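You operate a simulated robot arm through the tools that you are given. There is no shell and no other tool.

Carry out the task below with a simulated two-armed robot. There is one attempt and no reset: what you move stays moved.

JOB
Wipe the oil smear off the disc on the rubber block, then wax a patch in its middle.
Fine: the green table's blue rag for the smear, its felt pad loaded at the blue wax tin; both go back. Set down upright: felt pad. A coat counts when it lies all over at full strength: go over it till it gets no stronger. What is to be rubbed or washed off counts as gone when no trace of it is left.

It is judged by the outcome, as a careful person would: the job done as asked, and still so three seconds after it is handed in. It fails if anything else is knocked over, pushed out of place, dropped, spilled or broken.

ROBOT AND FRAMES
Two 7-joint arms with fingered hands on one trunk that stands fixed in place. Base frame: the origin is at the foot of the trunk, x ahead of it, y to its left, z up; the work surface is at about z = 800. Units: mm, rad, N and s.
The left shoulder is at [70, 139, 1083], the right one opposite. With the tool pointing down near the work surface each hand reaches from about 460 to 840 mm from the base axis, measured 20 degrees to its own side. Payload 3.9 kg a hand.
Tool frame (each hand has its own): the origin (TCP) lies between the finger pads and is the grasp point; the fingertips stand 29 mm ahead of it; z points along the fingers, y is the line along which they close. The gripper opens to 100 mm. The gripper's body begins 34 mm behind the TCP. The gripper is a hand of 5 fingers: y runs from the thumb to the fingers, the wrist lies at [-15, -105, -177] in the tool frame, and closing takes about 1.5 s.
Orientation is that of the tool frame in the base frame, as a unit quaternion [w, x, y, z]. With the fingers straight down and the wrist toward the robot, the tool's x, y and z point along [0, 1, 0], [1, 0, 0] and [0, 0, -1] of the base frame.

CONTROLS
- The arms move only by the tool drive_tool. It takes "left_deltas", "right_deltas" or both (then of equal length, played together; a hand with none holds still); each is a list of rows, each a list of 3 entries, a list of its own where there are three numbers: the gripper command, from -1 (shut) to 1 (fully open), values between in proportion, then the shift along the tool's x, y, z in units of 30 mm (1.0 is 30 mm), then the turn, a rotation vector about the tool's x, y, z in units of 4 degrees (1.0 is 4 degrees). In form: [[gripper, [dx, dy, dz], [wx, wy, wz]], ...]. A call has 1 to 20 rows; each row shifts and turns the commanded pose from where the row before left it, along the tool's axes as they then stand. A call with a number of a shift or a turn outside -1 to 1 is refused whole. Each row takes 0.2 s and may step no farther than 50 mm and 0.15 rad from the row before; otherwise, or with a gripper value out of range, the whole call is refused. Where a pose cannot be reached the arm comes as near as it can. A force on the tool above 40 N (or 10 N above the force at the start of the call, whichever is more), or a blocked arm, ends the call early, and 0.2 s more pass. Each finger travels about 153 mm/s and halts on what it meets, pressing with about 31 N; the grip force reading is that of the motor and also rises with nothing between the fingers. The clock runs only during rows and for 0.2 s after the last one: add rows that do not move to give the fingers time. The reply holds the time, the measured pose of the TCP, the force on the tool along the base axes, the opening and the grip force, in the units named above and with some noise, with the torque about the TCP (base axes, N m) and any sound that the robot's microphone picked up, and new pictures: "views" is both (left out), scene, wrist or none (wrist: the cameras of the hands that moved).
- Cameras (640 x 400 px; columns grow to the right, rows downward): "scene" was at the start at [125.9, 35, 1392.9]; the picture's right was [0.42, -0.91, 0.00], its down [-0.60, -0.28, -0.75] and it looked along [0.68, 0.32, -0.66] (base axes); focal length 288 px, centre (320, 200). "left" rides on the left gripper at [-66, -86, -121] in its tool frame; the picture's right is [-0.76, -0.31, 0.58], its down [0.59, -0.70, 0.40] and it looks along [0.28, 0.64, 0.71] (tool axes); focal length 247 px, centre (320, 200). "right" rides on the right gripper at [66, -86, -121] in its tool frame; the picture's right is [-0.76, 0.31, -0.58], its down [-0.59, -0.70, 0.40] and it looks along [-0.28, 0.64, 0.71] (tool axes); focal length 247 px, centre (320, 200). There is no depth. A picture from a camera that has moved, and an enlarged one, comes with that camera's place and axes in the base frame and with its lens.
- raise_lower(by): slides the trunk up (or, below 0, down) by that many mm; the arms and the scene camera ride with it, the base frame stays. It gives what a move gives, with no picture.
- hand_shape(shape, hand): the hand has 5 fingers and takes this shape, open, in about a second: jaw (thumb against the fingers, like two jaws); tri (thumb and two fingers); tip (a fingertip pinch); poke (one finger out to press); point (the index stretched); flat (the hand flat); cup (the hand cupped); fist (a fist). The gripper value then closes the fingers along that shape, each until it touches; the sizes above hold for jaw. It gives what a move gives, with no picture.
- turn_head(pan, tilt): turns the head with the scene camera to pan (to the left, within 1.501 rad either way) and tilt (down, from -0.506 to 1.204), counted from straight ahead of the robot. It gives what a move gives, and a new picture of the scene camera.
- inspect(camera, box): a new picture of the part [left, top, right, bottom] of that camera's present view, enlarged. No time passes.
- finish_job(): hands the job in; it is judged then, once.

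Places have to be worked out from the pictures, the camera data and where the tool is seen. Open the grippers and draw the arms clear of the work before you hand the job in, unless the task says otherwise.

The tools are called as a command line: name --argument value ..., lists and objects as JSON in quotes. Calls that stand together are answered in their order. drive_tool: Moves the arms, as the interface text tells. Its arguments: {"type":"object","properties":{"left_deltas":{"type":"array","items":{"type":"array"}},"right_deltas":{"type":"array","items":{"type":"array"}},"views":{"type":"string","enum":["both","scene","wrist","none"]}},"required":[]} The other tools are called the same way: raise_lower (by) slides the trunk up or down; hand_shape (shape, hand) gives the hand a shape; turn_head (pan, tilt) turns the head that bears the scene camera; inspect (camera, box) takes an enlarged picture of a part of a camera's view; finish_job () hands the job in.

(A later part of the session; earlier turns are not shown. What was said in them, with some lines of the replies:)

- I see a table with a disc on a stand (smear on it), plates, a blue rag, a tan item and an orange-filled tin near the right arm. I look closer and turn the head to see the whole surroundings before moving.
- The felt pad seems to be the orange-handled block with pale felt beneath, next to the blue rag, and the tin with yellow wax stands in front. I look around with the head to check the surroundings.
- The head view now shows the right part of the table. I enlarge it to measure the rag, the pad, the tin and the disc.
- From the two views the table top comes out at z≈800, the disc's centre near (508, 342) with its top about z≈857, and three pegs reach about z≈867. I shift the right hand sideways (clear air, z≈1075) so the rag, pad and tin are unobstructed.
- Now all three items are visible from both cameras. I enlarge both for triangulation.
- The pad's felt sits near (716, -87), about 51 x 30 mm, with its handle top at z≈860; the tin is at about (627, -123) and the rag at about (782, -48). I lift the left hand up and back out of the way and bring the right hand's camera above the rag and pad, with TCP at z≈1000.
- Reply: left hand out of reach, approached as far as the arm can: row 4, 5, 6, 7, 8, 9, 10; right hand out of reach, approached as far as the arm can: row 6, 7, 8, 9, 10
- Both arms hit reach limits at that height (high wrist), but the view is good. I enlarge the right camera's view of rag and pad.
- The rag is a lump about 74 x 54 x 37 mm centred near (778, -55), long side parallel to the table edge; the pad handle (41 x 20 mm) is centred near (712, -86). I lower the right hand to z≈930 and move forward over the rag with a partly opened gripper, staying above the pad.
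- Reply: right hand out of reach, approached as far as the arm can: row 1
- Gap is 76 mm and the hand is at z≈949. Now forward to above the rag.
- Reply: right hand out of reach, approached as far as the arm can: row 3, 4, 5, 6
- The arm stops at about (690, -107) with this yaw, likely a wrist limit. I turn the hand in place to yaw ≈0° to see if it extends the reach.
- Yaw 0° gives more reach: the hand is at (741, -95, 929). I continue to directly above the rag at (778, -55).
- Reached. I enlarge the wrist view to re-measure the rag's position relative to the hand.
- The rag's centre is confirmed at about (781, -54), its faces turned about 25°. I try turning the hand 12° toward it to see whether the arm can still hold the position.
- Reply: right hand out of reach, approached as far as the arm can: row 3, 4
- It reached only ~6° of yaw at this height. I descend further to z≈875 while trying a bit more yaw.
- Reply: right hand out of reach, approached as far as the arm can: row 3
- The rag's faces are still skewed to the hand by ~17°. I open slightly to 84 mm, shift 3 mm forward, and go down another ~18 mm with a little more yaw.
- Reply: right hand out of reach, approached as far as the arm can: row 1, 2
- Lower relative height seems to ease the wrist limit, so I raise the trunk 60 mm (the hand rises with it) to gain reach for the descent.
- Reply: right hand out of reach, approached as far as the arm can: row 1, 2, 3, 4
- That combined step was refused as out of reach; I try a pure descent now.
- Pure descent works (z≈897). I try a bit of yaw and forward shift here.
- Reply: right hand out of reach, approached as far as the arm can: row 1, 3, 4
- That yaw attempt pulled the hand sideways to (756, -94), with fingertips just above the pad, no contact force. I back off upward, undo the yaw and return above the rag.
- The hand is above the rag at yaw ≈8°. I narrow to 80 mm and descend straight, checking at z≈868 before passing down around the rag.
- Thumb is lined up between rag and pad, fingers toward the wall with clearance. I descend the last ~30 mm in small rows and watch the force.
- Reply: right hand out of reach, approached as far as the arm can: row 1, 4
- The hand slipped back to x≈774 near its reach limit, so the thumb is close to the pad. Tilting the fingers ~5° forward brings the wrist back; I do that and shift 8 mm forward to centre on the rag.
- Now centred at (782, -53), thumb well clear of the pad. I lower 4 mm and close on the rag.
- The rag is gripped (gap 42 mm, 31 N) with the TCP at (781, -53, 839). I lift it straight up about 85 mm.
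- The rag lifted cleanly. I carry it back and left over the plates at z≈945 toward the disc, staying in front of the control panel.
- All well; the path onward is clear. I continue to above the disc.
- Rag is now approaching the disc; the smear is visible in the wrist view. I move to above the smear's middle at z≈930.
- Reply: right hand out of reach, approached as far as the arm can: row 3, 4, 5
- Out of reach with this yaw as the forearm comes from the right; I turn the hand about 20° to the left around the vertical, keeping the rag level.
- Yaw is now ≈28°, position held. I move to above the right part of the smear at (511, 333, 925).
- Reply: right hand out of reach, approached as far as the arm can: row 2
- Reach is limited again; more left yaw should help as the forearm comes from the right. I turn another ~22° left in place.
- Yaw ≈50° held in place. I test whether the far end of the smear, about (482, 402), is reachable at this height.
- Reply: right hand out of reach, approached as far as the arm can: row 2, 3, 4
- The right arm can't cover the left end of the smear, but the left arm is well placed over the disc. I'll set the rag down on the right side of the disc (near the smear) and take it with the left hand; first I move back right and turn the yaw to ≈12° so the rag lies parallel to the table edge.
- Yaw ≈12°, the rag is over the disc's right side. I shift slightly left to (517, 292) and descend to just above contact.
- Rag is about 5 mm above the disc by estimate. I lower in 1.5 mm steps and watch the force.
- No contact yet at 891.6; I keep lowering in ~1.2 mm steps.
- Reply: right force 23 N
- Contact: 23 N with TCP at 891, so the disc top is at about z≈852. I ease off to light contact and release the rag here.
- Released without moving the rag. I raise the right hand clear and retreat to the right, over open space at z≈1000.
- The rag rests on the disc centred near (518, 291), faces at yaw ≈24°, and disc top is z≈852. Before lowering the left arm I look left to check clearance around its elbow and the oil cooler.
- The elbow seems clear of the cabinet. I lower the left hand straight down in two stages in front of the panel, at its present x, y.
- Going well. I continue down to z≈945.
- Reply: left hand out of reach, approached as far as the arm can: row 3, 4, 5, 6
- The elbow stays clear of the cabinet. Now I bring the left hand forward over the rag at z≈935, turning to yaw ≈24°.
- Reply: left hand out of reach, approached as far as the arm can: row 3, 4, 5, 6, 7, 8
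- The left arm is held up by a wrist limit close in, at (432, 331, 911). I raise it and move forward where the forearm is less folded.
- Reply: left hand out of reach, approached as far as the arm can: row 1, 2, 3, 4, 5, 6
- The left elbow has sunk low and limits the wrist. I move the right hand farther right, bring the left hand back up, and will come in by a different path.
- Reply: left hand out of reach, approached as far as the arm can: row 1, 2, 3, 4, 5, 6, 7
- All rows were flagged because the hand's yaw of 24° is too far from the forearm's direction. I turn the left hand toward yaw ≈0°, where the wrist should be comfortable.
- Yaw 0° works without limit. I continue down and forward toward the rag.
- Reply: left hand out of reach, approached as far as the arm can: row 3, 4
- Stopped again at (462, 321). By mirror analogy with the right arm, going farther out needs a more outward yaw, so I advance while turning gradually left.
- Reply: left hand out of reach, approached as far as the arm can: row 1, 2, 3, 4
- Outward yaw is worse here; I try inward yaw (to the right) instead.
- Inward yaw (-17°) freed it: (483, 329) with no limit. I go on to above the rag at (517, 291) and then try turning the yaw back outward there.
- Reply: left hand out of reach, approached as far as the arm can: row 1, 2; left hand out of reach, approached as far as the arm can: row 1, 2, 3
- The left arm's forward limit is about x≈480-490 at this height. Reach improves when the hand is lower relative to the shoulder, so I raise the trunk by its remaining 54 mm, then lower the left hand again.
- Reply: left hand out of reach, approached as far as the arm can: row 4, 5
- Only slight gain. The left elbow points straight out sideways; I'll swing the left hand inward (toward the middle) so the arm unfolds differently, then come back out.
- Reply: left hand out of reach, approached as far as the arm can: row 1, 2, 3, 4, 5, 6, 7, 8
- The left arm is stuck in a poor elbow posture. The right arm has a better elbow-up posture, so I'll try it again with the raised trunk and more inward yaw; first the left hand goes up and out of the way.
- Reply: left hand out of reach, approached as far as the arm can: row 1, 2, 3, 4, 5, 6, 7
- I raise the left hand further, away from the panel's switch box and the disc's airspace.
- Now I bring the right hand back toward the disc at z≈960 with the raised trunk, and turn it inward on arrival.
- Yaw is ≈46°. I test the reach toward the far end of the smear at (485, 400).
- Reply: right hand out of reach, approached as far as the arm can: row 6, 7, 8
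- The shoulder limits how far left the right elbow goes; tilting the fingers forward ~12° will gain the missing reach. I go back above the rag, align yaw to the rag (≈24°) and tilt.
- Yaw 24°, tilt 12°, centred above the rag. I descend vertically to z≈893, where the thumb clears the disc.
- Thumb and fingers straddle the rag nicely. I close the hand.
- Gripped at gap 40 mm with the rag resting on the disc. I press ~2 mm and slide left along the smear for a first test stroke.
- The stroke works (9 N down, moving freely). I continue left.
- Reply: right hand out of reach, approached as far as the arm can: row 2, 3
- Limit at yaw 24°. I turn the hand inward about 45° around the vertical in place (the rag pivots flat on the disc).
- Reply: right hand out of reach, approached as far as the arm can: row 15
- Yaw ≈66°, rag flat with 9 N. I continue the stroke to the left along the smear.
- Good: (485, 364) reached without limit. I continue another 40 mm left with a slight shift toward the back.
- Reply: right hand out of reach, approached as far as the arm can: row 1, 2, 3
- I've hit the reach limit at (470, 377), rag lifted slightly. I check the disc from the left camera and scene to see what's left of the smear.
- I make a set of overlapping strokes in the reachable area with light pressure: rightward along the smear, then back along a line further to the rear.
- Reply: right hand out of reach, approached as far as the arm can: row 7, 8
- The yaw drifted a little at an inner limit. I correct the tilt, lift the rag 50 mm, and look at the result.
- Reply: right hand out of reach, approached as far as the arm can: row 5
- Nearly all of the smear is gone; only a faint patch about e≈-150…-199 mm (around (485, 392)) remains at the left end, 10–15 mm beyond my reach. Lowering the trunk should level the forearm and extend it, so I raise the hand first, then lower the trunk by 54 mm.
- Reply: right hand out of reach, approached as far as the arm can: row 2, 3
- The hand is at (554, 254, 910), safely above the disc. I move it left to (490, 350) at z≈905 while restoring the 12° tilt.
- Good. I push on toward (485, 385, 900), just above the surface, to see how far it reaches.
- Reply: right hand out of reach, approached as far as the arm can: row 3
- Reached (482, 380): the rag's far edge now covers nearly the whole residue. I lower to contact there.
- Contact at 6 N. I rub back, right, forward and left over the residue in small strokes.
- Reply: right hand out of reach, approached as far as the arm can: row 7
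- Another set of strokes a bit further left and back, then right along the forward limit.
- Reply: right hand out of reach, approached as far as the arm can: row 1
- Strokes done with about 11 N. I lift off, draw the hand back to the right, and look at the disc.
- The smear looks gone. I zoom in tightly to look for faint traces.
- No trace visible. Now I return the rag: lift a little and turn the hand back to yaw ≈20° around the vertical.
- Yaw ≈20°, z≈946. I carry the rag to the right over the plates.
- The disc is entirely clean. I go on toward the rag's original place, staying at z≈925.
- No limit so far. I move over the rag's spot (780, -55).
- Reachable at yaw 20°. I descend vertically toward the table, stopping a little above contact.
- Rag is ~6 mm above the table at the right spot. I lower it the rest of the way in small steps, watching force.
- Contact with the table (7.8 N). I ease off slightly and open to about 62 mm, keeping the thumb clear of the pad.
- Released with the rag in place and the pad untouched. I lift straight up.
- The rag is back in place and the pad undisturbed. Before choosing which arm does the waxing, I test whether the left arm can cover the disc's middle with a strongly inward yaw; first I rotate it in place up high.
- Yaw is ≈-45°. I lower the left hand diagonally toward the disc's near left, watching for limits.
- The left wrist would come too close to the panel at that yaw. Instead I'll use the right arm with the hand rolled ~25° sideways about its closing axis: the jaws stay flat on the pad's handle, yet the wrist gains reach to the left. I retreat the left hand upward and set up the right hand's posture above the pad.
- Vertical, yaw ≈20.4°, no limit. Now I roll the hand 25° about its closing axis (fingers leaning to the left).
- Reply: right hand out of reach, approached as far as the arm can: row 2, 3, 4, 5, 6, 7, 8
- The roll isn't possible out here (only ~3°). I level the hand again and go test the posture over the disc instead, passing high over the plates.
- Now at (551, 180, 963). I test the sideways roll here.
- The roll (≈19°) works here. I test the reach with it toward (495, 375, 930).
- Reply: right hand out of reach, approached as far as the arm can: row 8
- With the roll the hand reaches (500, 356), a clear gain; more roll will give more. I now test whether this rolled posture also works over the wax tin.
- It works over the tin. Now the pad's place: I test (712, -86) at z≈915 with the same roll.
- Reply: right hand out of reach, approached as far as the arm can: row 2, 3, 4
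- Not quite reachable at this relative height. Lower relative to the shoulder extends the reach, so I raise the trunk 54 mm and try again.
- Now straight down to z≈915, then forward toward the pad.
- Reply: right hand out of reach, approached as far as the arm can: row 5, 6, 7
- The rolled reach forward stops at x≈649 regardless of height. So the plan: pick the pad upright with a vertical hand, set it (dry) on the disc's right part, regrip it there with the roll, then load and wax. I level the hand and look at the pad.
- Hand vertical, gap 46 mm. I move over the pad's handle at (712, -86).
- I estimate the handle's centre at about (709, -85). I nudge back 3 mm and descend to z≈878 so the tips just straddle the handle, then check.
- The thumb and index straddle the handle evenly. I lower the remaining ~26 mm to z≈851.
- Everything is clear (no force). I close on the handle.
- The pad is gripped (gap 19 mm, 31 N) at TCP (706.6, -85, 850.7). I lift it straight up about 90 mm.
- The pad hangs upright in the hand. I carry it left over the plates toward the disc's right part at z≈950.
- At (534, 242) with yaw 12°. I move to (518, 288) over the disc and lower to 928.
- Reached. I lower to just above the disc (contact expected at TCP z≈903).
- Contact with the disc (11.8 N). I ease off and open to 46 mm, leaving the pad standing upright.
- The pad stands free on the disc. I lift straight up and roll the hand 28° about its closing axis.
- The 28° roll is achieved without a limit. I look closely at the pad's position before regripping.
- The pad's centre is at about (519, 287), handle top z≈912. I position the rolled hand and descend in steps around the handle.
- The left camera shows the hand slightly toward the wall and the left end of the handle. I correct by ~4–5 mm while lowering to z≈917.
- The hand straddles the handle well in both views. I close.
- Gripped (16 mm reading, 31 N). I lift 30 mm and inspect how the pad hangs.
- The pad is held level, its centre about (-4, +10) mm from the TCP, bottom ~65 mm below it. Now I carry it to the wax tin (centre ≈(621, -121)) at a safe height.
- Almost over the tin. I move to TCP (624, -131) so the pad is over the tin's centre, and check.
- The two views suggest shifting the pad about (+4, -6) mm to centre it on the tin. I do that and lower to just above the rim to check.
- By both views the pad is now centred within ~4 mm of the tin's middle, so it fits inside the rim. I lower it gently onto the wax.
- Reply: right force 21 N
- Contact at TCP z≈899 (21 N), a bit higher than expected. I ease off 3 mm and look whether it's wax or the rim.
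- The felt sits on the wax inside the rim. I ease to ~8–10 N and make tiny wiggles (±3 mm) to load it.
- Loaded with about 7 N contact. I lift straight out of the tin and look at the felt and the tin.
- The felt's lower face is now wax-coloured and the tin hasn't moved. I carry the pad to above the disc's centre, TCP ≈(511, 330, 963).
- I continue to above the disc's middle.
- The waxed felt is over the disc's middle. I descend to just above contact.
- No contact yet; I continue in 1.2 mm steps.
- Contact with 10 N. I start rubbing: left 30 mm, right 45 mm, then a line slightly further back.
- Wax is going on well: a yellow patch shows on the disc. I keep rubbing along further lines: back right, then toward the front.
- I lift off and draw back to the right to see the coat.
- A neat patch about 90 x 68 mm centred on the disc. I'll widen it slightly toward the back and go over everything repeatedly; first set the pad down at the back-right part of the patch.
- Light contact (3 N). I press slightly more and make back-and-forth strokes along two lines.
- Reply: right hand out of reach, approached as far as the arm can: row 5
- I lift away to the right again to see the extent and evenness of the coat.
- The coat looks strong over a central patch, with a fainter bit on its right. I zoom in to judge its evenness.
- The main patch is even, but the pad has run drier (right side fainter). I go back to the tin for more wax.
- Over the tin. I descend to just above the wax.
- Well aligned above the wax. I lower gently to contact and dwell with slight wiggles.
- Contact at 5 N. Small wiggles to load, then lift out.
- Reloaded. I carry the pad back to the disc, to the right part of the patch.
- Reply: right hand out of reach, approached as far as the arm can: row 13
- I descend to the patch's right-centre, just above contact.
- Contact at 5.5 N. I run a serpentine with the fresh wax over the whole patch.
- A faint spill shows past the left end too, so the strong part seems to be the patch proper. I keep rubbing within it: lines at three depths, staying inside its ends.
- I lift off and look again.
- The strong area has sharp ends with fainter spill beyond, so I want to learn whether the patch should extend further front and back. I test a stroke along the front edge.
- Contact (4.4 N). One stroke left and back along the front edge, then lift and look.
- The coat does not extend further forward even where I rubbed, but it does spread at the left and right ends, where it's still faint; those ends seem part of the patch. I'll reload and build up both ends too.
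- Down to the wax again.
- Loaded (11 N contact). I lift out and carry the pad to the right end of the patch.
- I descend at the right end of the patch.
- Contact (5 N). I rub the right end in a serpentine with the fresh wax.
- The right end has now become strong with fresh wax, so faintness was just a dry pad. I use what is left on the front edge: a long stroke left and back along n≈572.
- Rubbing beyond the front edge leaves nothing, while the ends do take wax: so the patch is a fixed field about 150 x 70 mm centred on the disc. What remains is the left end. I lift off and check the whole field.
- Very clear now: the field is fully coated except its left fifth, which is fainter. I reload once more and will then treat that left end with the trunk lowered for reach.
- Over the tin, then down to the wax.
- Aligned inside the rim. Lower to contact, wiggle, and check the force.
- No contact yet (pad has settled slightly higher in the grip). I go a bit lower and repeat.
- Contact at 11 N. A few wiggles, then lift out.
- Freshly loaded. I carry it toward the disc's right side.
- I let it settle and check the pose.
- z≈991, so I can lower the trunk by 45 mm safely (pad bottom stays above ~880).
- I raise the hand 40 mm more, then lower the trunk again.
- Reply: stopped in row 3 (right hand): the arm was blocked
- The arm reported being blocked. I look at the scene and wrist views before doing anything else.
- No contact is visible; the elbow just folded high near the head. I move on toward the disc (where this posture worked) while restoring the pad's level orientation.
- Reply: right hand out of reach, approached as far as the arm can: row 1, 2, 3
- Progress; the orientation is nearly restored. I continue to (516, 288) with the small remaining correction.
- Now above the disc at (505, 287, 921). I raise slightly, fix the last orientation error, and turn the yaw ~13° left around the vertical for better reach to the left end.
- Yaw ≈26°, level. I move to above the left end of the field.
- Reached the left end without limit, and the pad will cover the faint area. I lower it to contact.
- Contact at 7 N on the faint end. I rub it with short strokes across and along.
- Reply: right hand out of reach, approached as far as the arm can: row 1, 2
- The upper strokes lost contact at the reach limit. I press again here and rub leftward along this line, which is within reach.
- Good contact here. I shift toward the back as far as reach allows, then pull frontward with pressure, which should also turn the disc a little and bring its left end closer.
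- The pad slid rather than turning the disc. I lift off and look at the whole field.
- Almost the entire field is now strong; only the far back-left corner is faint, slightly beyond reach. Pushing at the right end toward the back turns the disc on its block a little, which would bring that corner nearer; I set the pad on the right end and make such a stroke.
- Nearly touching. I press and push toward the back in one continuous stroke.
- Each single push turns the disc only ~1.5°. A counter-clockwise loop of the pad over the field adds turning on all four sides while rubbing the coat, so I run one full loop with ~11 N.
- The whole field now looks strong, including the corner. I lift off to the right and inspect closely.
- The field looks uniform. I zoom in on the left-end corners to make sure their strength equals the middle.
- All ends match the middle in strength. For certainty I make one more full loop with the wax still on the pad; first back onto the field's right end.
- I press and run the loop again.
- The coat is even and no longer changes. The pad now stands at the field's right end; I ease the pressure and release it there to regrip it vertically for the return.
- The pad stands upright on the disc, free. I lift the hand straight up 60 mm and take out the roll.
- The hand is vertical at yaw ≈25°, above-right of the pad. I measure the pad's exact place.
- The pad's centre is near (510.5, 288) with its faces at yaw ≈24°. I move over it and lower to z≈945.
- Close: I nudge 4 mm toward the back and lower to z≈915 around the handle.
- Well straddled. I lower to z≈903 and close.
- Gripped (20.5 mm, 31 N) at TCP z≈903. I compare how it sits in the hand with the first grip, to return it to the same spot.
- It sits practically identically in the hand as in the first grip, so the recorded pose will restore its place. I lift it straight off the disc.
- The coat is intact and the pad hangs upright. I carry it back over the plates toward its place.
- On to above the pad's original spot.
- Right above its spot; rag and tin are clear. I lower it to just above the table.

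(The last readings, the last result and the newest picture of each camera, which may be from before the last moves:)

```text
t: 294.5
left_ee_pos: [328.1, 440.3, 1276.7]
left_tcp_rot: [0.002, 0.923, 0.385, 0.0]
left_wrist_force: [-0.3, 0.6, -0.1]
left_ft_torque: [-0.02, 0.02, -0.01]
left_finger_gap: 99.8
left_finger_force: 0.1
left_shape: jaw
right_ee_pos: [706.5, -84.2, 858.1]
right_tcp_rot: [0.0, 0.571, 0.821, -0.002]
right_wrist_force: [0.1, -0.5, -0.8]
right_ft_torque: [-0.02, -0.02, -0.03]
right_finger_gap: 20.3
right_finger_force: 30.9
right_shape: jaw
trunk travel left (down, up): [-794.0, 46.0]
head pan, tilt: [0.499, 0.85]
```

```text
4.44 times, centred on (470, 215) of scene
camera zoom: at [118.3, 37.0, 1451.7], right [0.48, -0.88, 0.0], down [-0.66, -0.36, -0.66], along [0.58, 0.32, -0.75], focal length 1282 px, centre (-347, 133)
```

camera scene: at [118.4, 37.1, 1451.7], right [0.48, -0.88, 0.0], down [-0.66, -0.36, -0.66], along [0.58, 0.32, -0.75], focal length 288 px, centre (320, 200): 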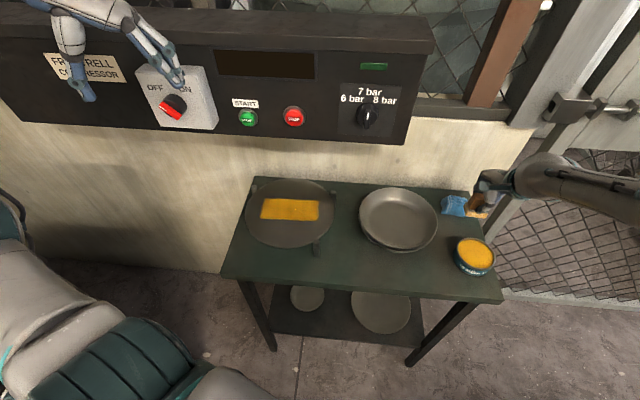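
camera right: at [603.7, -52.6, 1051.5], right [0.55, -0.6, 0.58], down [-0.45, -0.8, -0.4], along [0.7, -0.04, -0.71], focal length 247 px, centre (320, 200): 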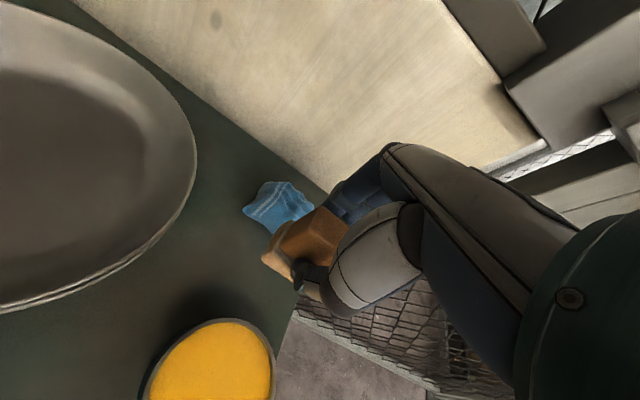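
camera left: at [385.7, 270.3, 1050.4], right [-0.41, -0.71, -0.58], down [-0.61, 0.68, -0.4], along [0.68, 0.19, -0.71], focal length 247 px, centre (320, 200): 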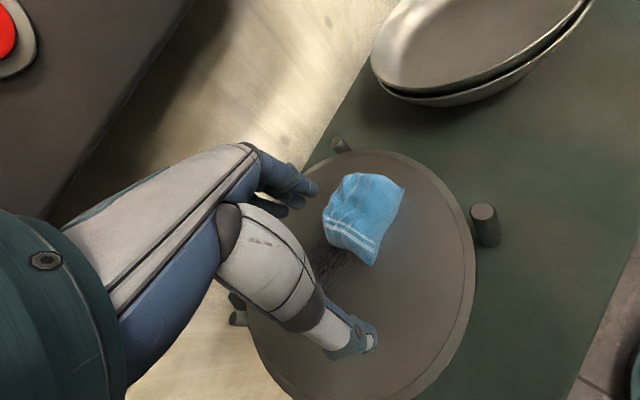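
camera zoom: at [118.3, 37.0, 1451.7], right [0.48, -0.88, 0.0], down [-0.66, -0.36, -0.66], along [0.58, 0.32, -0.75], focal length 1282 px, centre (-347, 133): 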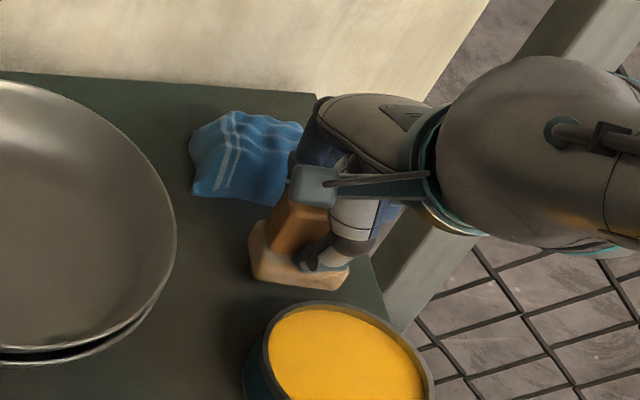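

About 7 mm above the table. I lower in 1.2 mm steps until contact.

drive_tool --right_deltas '[[-1, [-0.02, 0, 0.05], [0, 0, 0]], [-1, [0, 0, 0.05], [0, 0, 0]], [-1, [0, 0, 0.04], [0, 0, 0]], [-1, [0, 0, 0.04], [0, 0, 0]], [-1, [0, 0, 0.04], [0, 0, 0]]]' --views "none"

```text
t: 295.7
left_ee_pos: [327.3, 440.2, 1275.4]
left_tcp_rot: [0.001, 0.923, 0.385, 0.001]
left_wrist_force: [-0.2, 0.1, -0.2]
left_ft_torque: [0.03, -0.01, 0.04]
left_finger_gap: 99.8
left_finger_force: 0.1
left_shape: jaw
right_ee_pos: [707.1, -85.0, 851.6]
right_tcp_rot: [0.0, 0.571, 0.821, -0.002]
right_wrist_force: [-0.1, -0.8, -0.6]
right_ft_torque: [-0.02, 0.02, -0.01]
right_finger_gap: 20.3
right_finger_force: 31.0
right_shape: jaw
trunk travel left (down, up): [-794.0, 46.0]
head pan, tilt: [0.499, 0.85]
```

drive_tool --right_deltas '[[-1, [0, 0, 0.035], [0, 0, 0]], [-1, [0, 0, 0.035], [0, 0, 0]], [-1, [0, 0, 0.03], [0, 0, 0]]]' --views "none"

```text
t: 296.5
left_ee_pos: [326.4, 441.0, 1276.8]
left_tcp_rot: [0.001, 0.923, 0.385, 0.001]
left_wrist_force: [-0.1, 0.1, -0.4]
left_ft_torque: [0.01, 0.01, -0.01]
left_finger_gap: 99.9
left_finger_force: 0.2
left_shape: jaw
right_ee_pos: [707.2, -84.0, 851.1]
right_tcp_rot: [0.001, 0.571, 0.821, -0.001]
right_wrist_force: [0.2, -0.8, 3.0]
right_ft_torque: [-0.05, 0.06, 0.0]
right_finger_gap: 20.4
right_finger_force: 30.4
right_shape: jaw
trunk travel left (down, up): [-794.0, 46.0]
head pan, tilt: [0.499, 0.85]
```

Contact (3 N). I release gently, opening to 45 mm as when I first approached.

drive_tool --right_deltas '[[-0.55, [0, 0, 0], [0, 0, 0]], [-0.4, [0, 0, 0], [0, 0, 0]], [-0.25, [0, 0, 0], [0, 0, 0]], [-0.1, [0, 0, 0], [0, 0, 0]], [-0.1, [0, 0, 0], [0, 0, 0]]]' --views "wrist"

inspect --camera "scene" --box '[430, 170, 510, 260]'

inspect --camera "right" --box '[200, 180, 380, 380]'

```text
t: 297.7
left_ee_pos: [328.7, 440.4, 1275.7]
left_tcp_rot: [0.001, 0.923, 0.386, 0.001]
left_wrist_force: [-0.1, 0.3, 0.3]
left_ft_torque: [0.0, 0.02, 0.02]
left_finger_gap: 99.6
left_finger_force: 0.0
left_shape: jaw
right_ee_pos: [708.0, -83.8, 848.9]
right_tcp_rot: [0.0, 0.57, 0.822, -0.002]
right_wrist_force: [-0.1, 0.1, -0.2]
right_ft_torque: [-0.01, 0.0, 0.01]
right_finger_gap: 44.6
right_finger_force: 0.1
right_shape: jaw
trunk travel left (down, up): [-794.0, 46.0]
head pan, tilt: [0.499, 0.85]
camera right: at [603.1, -53.2, 969.9], right [0.55, -0.6, 0.58], down [-0.45, -0.8, -0.4], along [0.7, -0.04, -0.71], focal length 247 px, centre (320, 200)
```

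right: 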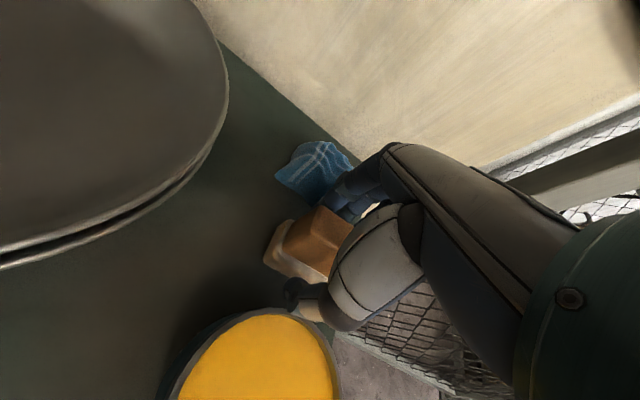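

```text
4.44 times, centred on (470, 215) of scene
camera zoom: at [118.6, 37.0, 1451.7], right [0.48, -0.88, 0.0], down [-0.66, -0.36, -0.66], along [0.58, 0.32, -0.75], focal length 1282 px, centre (-347, 133)
```

zoom: 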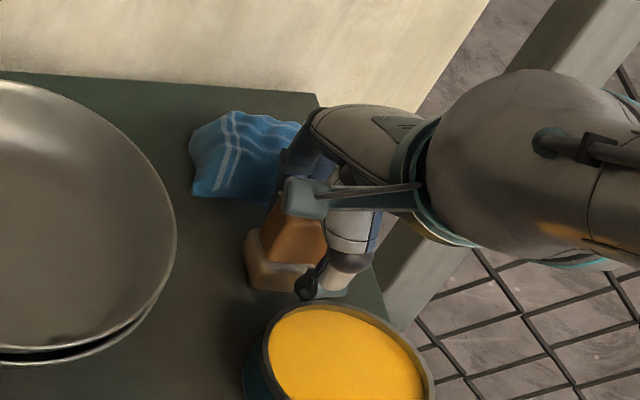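

```text
2.00 times, centred on (290, 280) of right
camera zoom: at [603.1, -53.2, 969.9], right [0.55, -0.6, 0.58], down [-0.45, -0.8, -0.4], along [0.7, -0.04, -0.71], focal length 494 px, centre (380, 40)
```

zoom: 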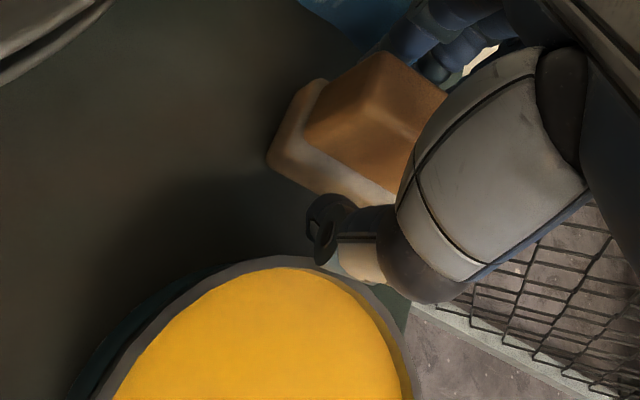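

The pad stands upright in its old place. I lift the hand straight up and away.

drive_tool --right_deltas '[[-0.1, [0, 0, -0.2], [0, 0, 0]], [-0.1, [0, 0, -0.5], [0, 0, 0]], [-0.1, [0, 0, -0.7], [0, 0, 0]], [-0.1, [0, 0, -0.8], [0, 0, 0]], [0, [0, 0, -0.7], [0, 0, 0]], [0.3, [-0.3, -0.6, -0.3], [0, 0, 0]], [0.6, [-0.5, -0.8, -0.3], [0, 0, 0]], [1, [-0.5, -0.8, -0.3], [0, 0, 0]], [1, [-0.5, -0.8, 0], [0, 0, 0]], [1, [-0.5, -0.8, 0], [0, 0, 0]]]' --views "both"

inspect --camera "scene" --box '[420, 160, 520, 290]'

```text
t: 299.9
left_ee_pos: [326.5, 439.7, 1275.9]
left_tcp_rot: [0.001, 0.923, 0.384, 0.001]
left_wrist_force: [-0.4, -0.1, -1.2]
left_ft_torque: [0.0, -0.01, 0.01]
left_finger_gap: 99.8
left_finger_force: 0.0
left_shape: jaw
right_ee_pos: [623.2, -190.9, 964.8]
right_tcp_rot: [0.001, 0.571, 0.821, -0.001]
right_wrist_force: [-0.3, -0.5, -0.2]
right_ft_torque: [0.03, -0.05, 0.0]
right_finger_gap: 99.8
right_finger_force: 0.2
right_shape: jaw
trunk travel left (down, up): [-794.0, 46.0]
head pan, tilt: [0.499, 0.85]
camera scene: at [117.6, 35.7, 1451.8], right [0.48, -0.88, 0.0], down [-0.66, -0.36, -0.66], along [0.58, 0.32, -0.75], focal length 288 px, centre (320, 200)
camera right: at [519.0, -159.1, 1084.9], right [0.55, -0.6, 0.58], down [-0.45, -0.8, -0.4], along [0.7, -0.04, -0.71], focal length 247 px, centre (320, 200)
```

scene: 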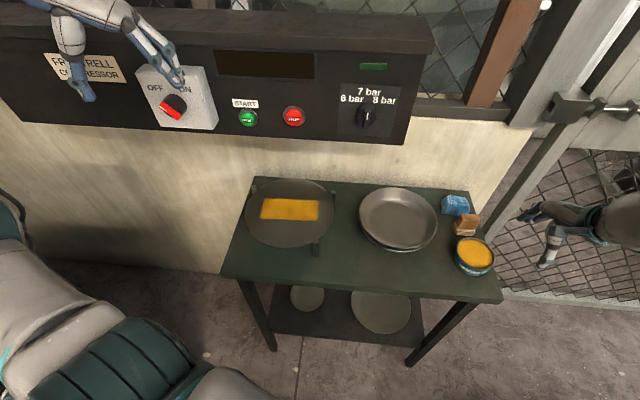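
right: 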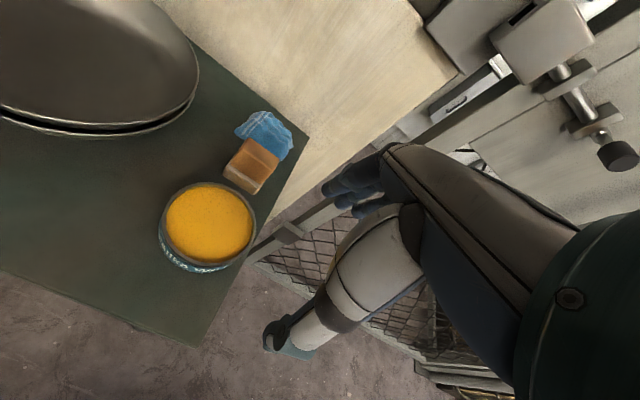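

```text
3.08 times, centred on (470, 225) of scene
camera zoom: at [117.6, 35.7, 1451.8], right [0.48, -0.88, 0.0], down [-0.66, -0.36, -0.66], along [0.58, 0.32, -0.75], focal length 888 px, centre (-142, 123)
```

zoom: 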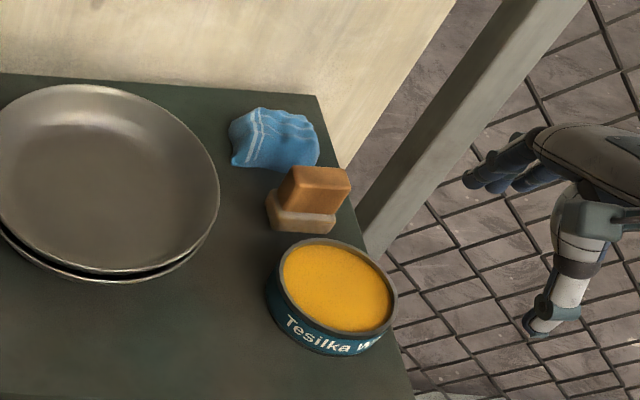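

Rag, pad and tin are in order. I draw the right hand further back and up, clear of everything.

drive_tool --right_deltas '[[1, [-0.39, -0.857, -0.5], [0, 0, 0]], [1, [-0.39, -0.857, -0.5], [0, 0, 0]], [1, [-0.39, -0.857, -0.5], [0, 0, 0]], [1, [-0.39, -0.7, -0.5], [0, 0, 0]], [1, [-0.39, -0.5, -0.5], [0, 0, 0]]]' --views "none"

turn_head --pan 0.2 --tilt 0.8

```text
t: 301.1
left_ee_pos: [328.1, 441.3, 1276.5]
left_tcp_rot: [0.001, 0.923, 0.385, 0.001]
left_wrist_force: [-0.1, 0.9, 0.4]
left_ft_torque: [0.02, 0.01, 0.01]
left_finger_gap: 99.7
left_finger_force: 0.0
left_shape: jaw
right_ee_pos: [539.3, -284.2, 1038.8]
right_tcp_rot: [0.0, 0.57, 0.822, -0.001]
right_wrist_force: [-0.3, 0.2, -0.2]
right_ft_torque: [-0.01, 0.01, -0.01]
right_finger_gap: 99.8
right_finger_force: 0.0
right_shape: jaw
trunk travel left (down, up): [-794.0, 46.0]
head pan, tilt: [0.499, 0.85]
```

```text
t: 301.9
left_ee_pos: [327.9, 439.9, 1274.7]
left_tcp_rot: [0.001, 0.923, 0.385, 0.001]
left_wrist_force: [0.5, 0.0, -0.5]
left_ft_torque: [0.03, -0.02, -0.02]
left_finger_gap: 99.9
left_finger_force: 0.1
left_shape: jaw
right_ee_pos: [539.9, -282.7, 1038.1]
right_tcp_rot: [0.001, 0.57, 0.822, -0.001]
right_wrist_force: [0.5, 0.2, -1.3]
right_ft_torque: [0.02, -0.04, 0.0]
right_finger_gap: 99.6
right_finger_force: 0.1
right_shape: jaw
trunk travel left (down, up): [-794.0, 46.0]
head pan, tilt: [0.201, 0.799]
camera scene: at [128.9, 15.8, 1455.7], right [0.2, -0.98, 0.0], down [-0.7, -0.14, -0.7], along [0.68, 0.14, -0.72], focal length 288 px, centre (320, 200)
```

scene: 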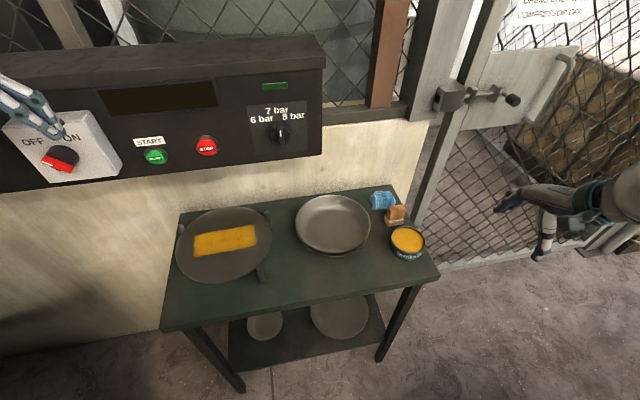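

I bring the trunk back to its starting height (both hands are in free air) so I can compare the view with the start.

raise_lower --by -69

inspect --camera "scene" --box '[360, 165, 440, 245]'

inspect --camera "scene" --box '[140, 170, 300, 290]'

```text
t: 303.0
left_ee_pos: [327.1, 440.6, 1207.1]
left_tcp_rot: [0.0, 0.923, 0.384, 0.002]
left_wrist_force: [-0.3, 0.2, 0.7]
left_ft_torque: [-0.02, -0.03, 0.01]
left_finger_gap: 99.7
left_finger_force: 0.1
left_shape: jaw
right_ee_pos: [537.8, -283.8, 971.1]
right_tcp_rot: [0.001, 0.57, 0.822, -0.001]
right_wrist_force: [-0.1, -0.6, -0.2]
right_ft_torque: [-0.01, 0.01, -0.02]
right_finger_gap: 99.7
right_finger_force: 0.0
right_shape: jaw
trunk travel left (down, up): [-725.0, 115.0]
head pan, tilt: [0.201, 0.799]
```

```text
5.00 times, centred on (400, 205) of scene
camera zoom: at [128.7, 15.6, 1386.7], right [0.2, -0.98, 0.0], down [-0.7, -0.14, -0.7], along [0.68, 0.14, -0.72], focal length 1442 px, centre (-80, 175)
```

zoom: 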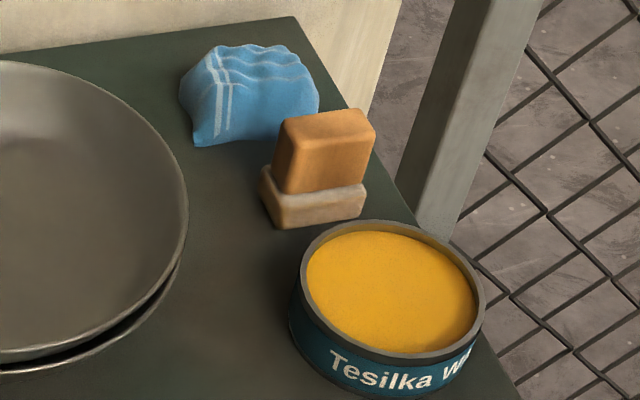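

```text
3.33 times, centred on (220, 230) of scene
camera zoom: at [128.7, 15.6, 1386.7], right [0.2, -0.98, 0.0], down [-0.7, -0.14, -0.7], along [0.68, 0.14, -0.72], focal length 962 px, centre (653, 100)
```

zoom: 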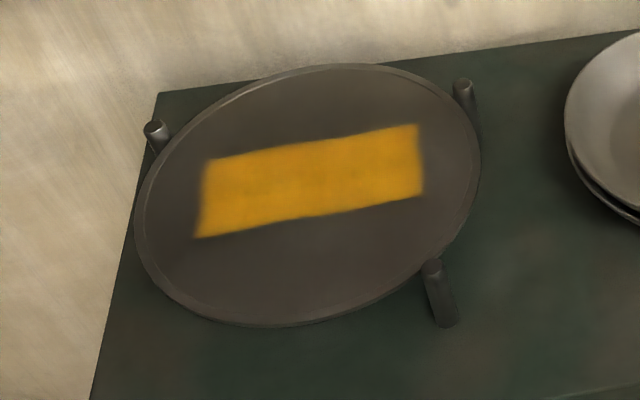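

Everything matches the starting picture: tin and disc unmoved, pad upright and rag back within a few mm. A last close look at the disc for any leftover trace and at the coat.

inspect --camera "scene" --box '[165, 185, 275, 270]'

inspect --camera "left" --box '[300, 150, 470, 330]'

```text
4.71 times, centred on (220, 228) of scene
camera zoom: at [128.7, 15.6, 1386.7], right [0.2, -0.98, 0.0], down [-0.7, -0.14, -0.7], along [0.68, 0.14, -0.72], focal length 1358 px, centre (791, 71)
```

zoom: 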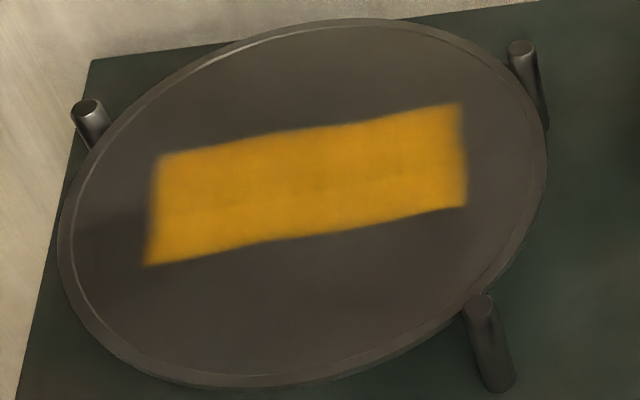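

```text
2.22 times, centred on (385, 240) of left
camera zoom: at [218.8, 455.0, 1326.6], right [-0.75, -0.32, -0.58], down [-0.08, 0.91, -0.4], along [0.66, -0.25, -0.71], focal length 549 px, centre (176, 111)
```

zoom: 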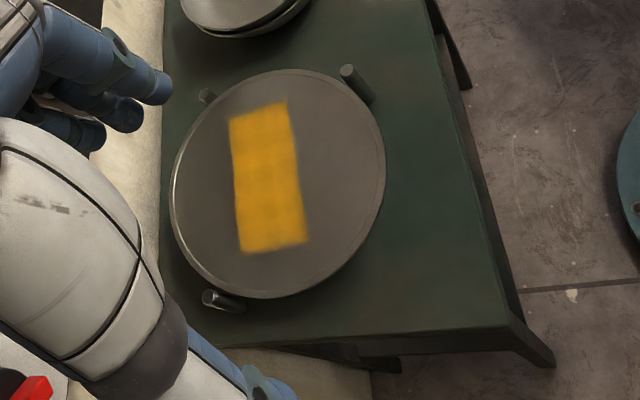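

The disc is clean, with an even, full-strength wax patch in its middle. The rag and upright pad are back, both hands are open and clear, and nothing else has moved, so I hand in the job.

finish_job

```text
The job is handed in.
```

The smear is off the disc and its middle now carries an even wax patch, roughly 150 by 70 mm. I handed the job in; the judgement has not come back to me.

- **Smear:** I wiped it with the blue rag, and close-up views afterwards showed no trace left.
- **Wax:** It took four loads of the felt pad. Further rubbing made the coat no stronger, and its ends and corners looked the same as its centre.
- **Things put back:** The pad stands upright within about 4 mm of where it was. The rag is within about 7 mm and turned slightly. The felt still has wax on it.
- **Disc:** It turned a few degrees back and forth under the rubbing, but its outline matches the opening picture to about a millimetre. The tin and plates did not move.

The right arm did the whole job, because the left could not reach across the disc. To get enough reach I set the rag and later the pad down on the disc and regripped them.

The right arm stopped once as blocked while I was lowering the trunk. I saw no contact in the views and read no force on the hand. The trunk is back at its starting height, and both hands are open and clear of the table.
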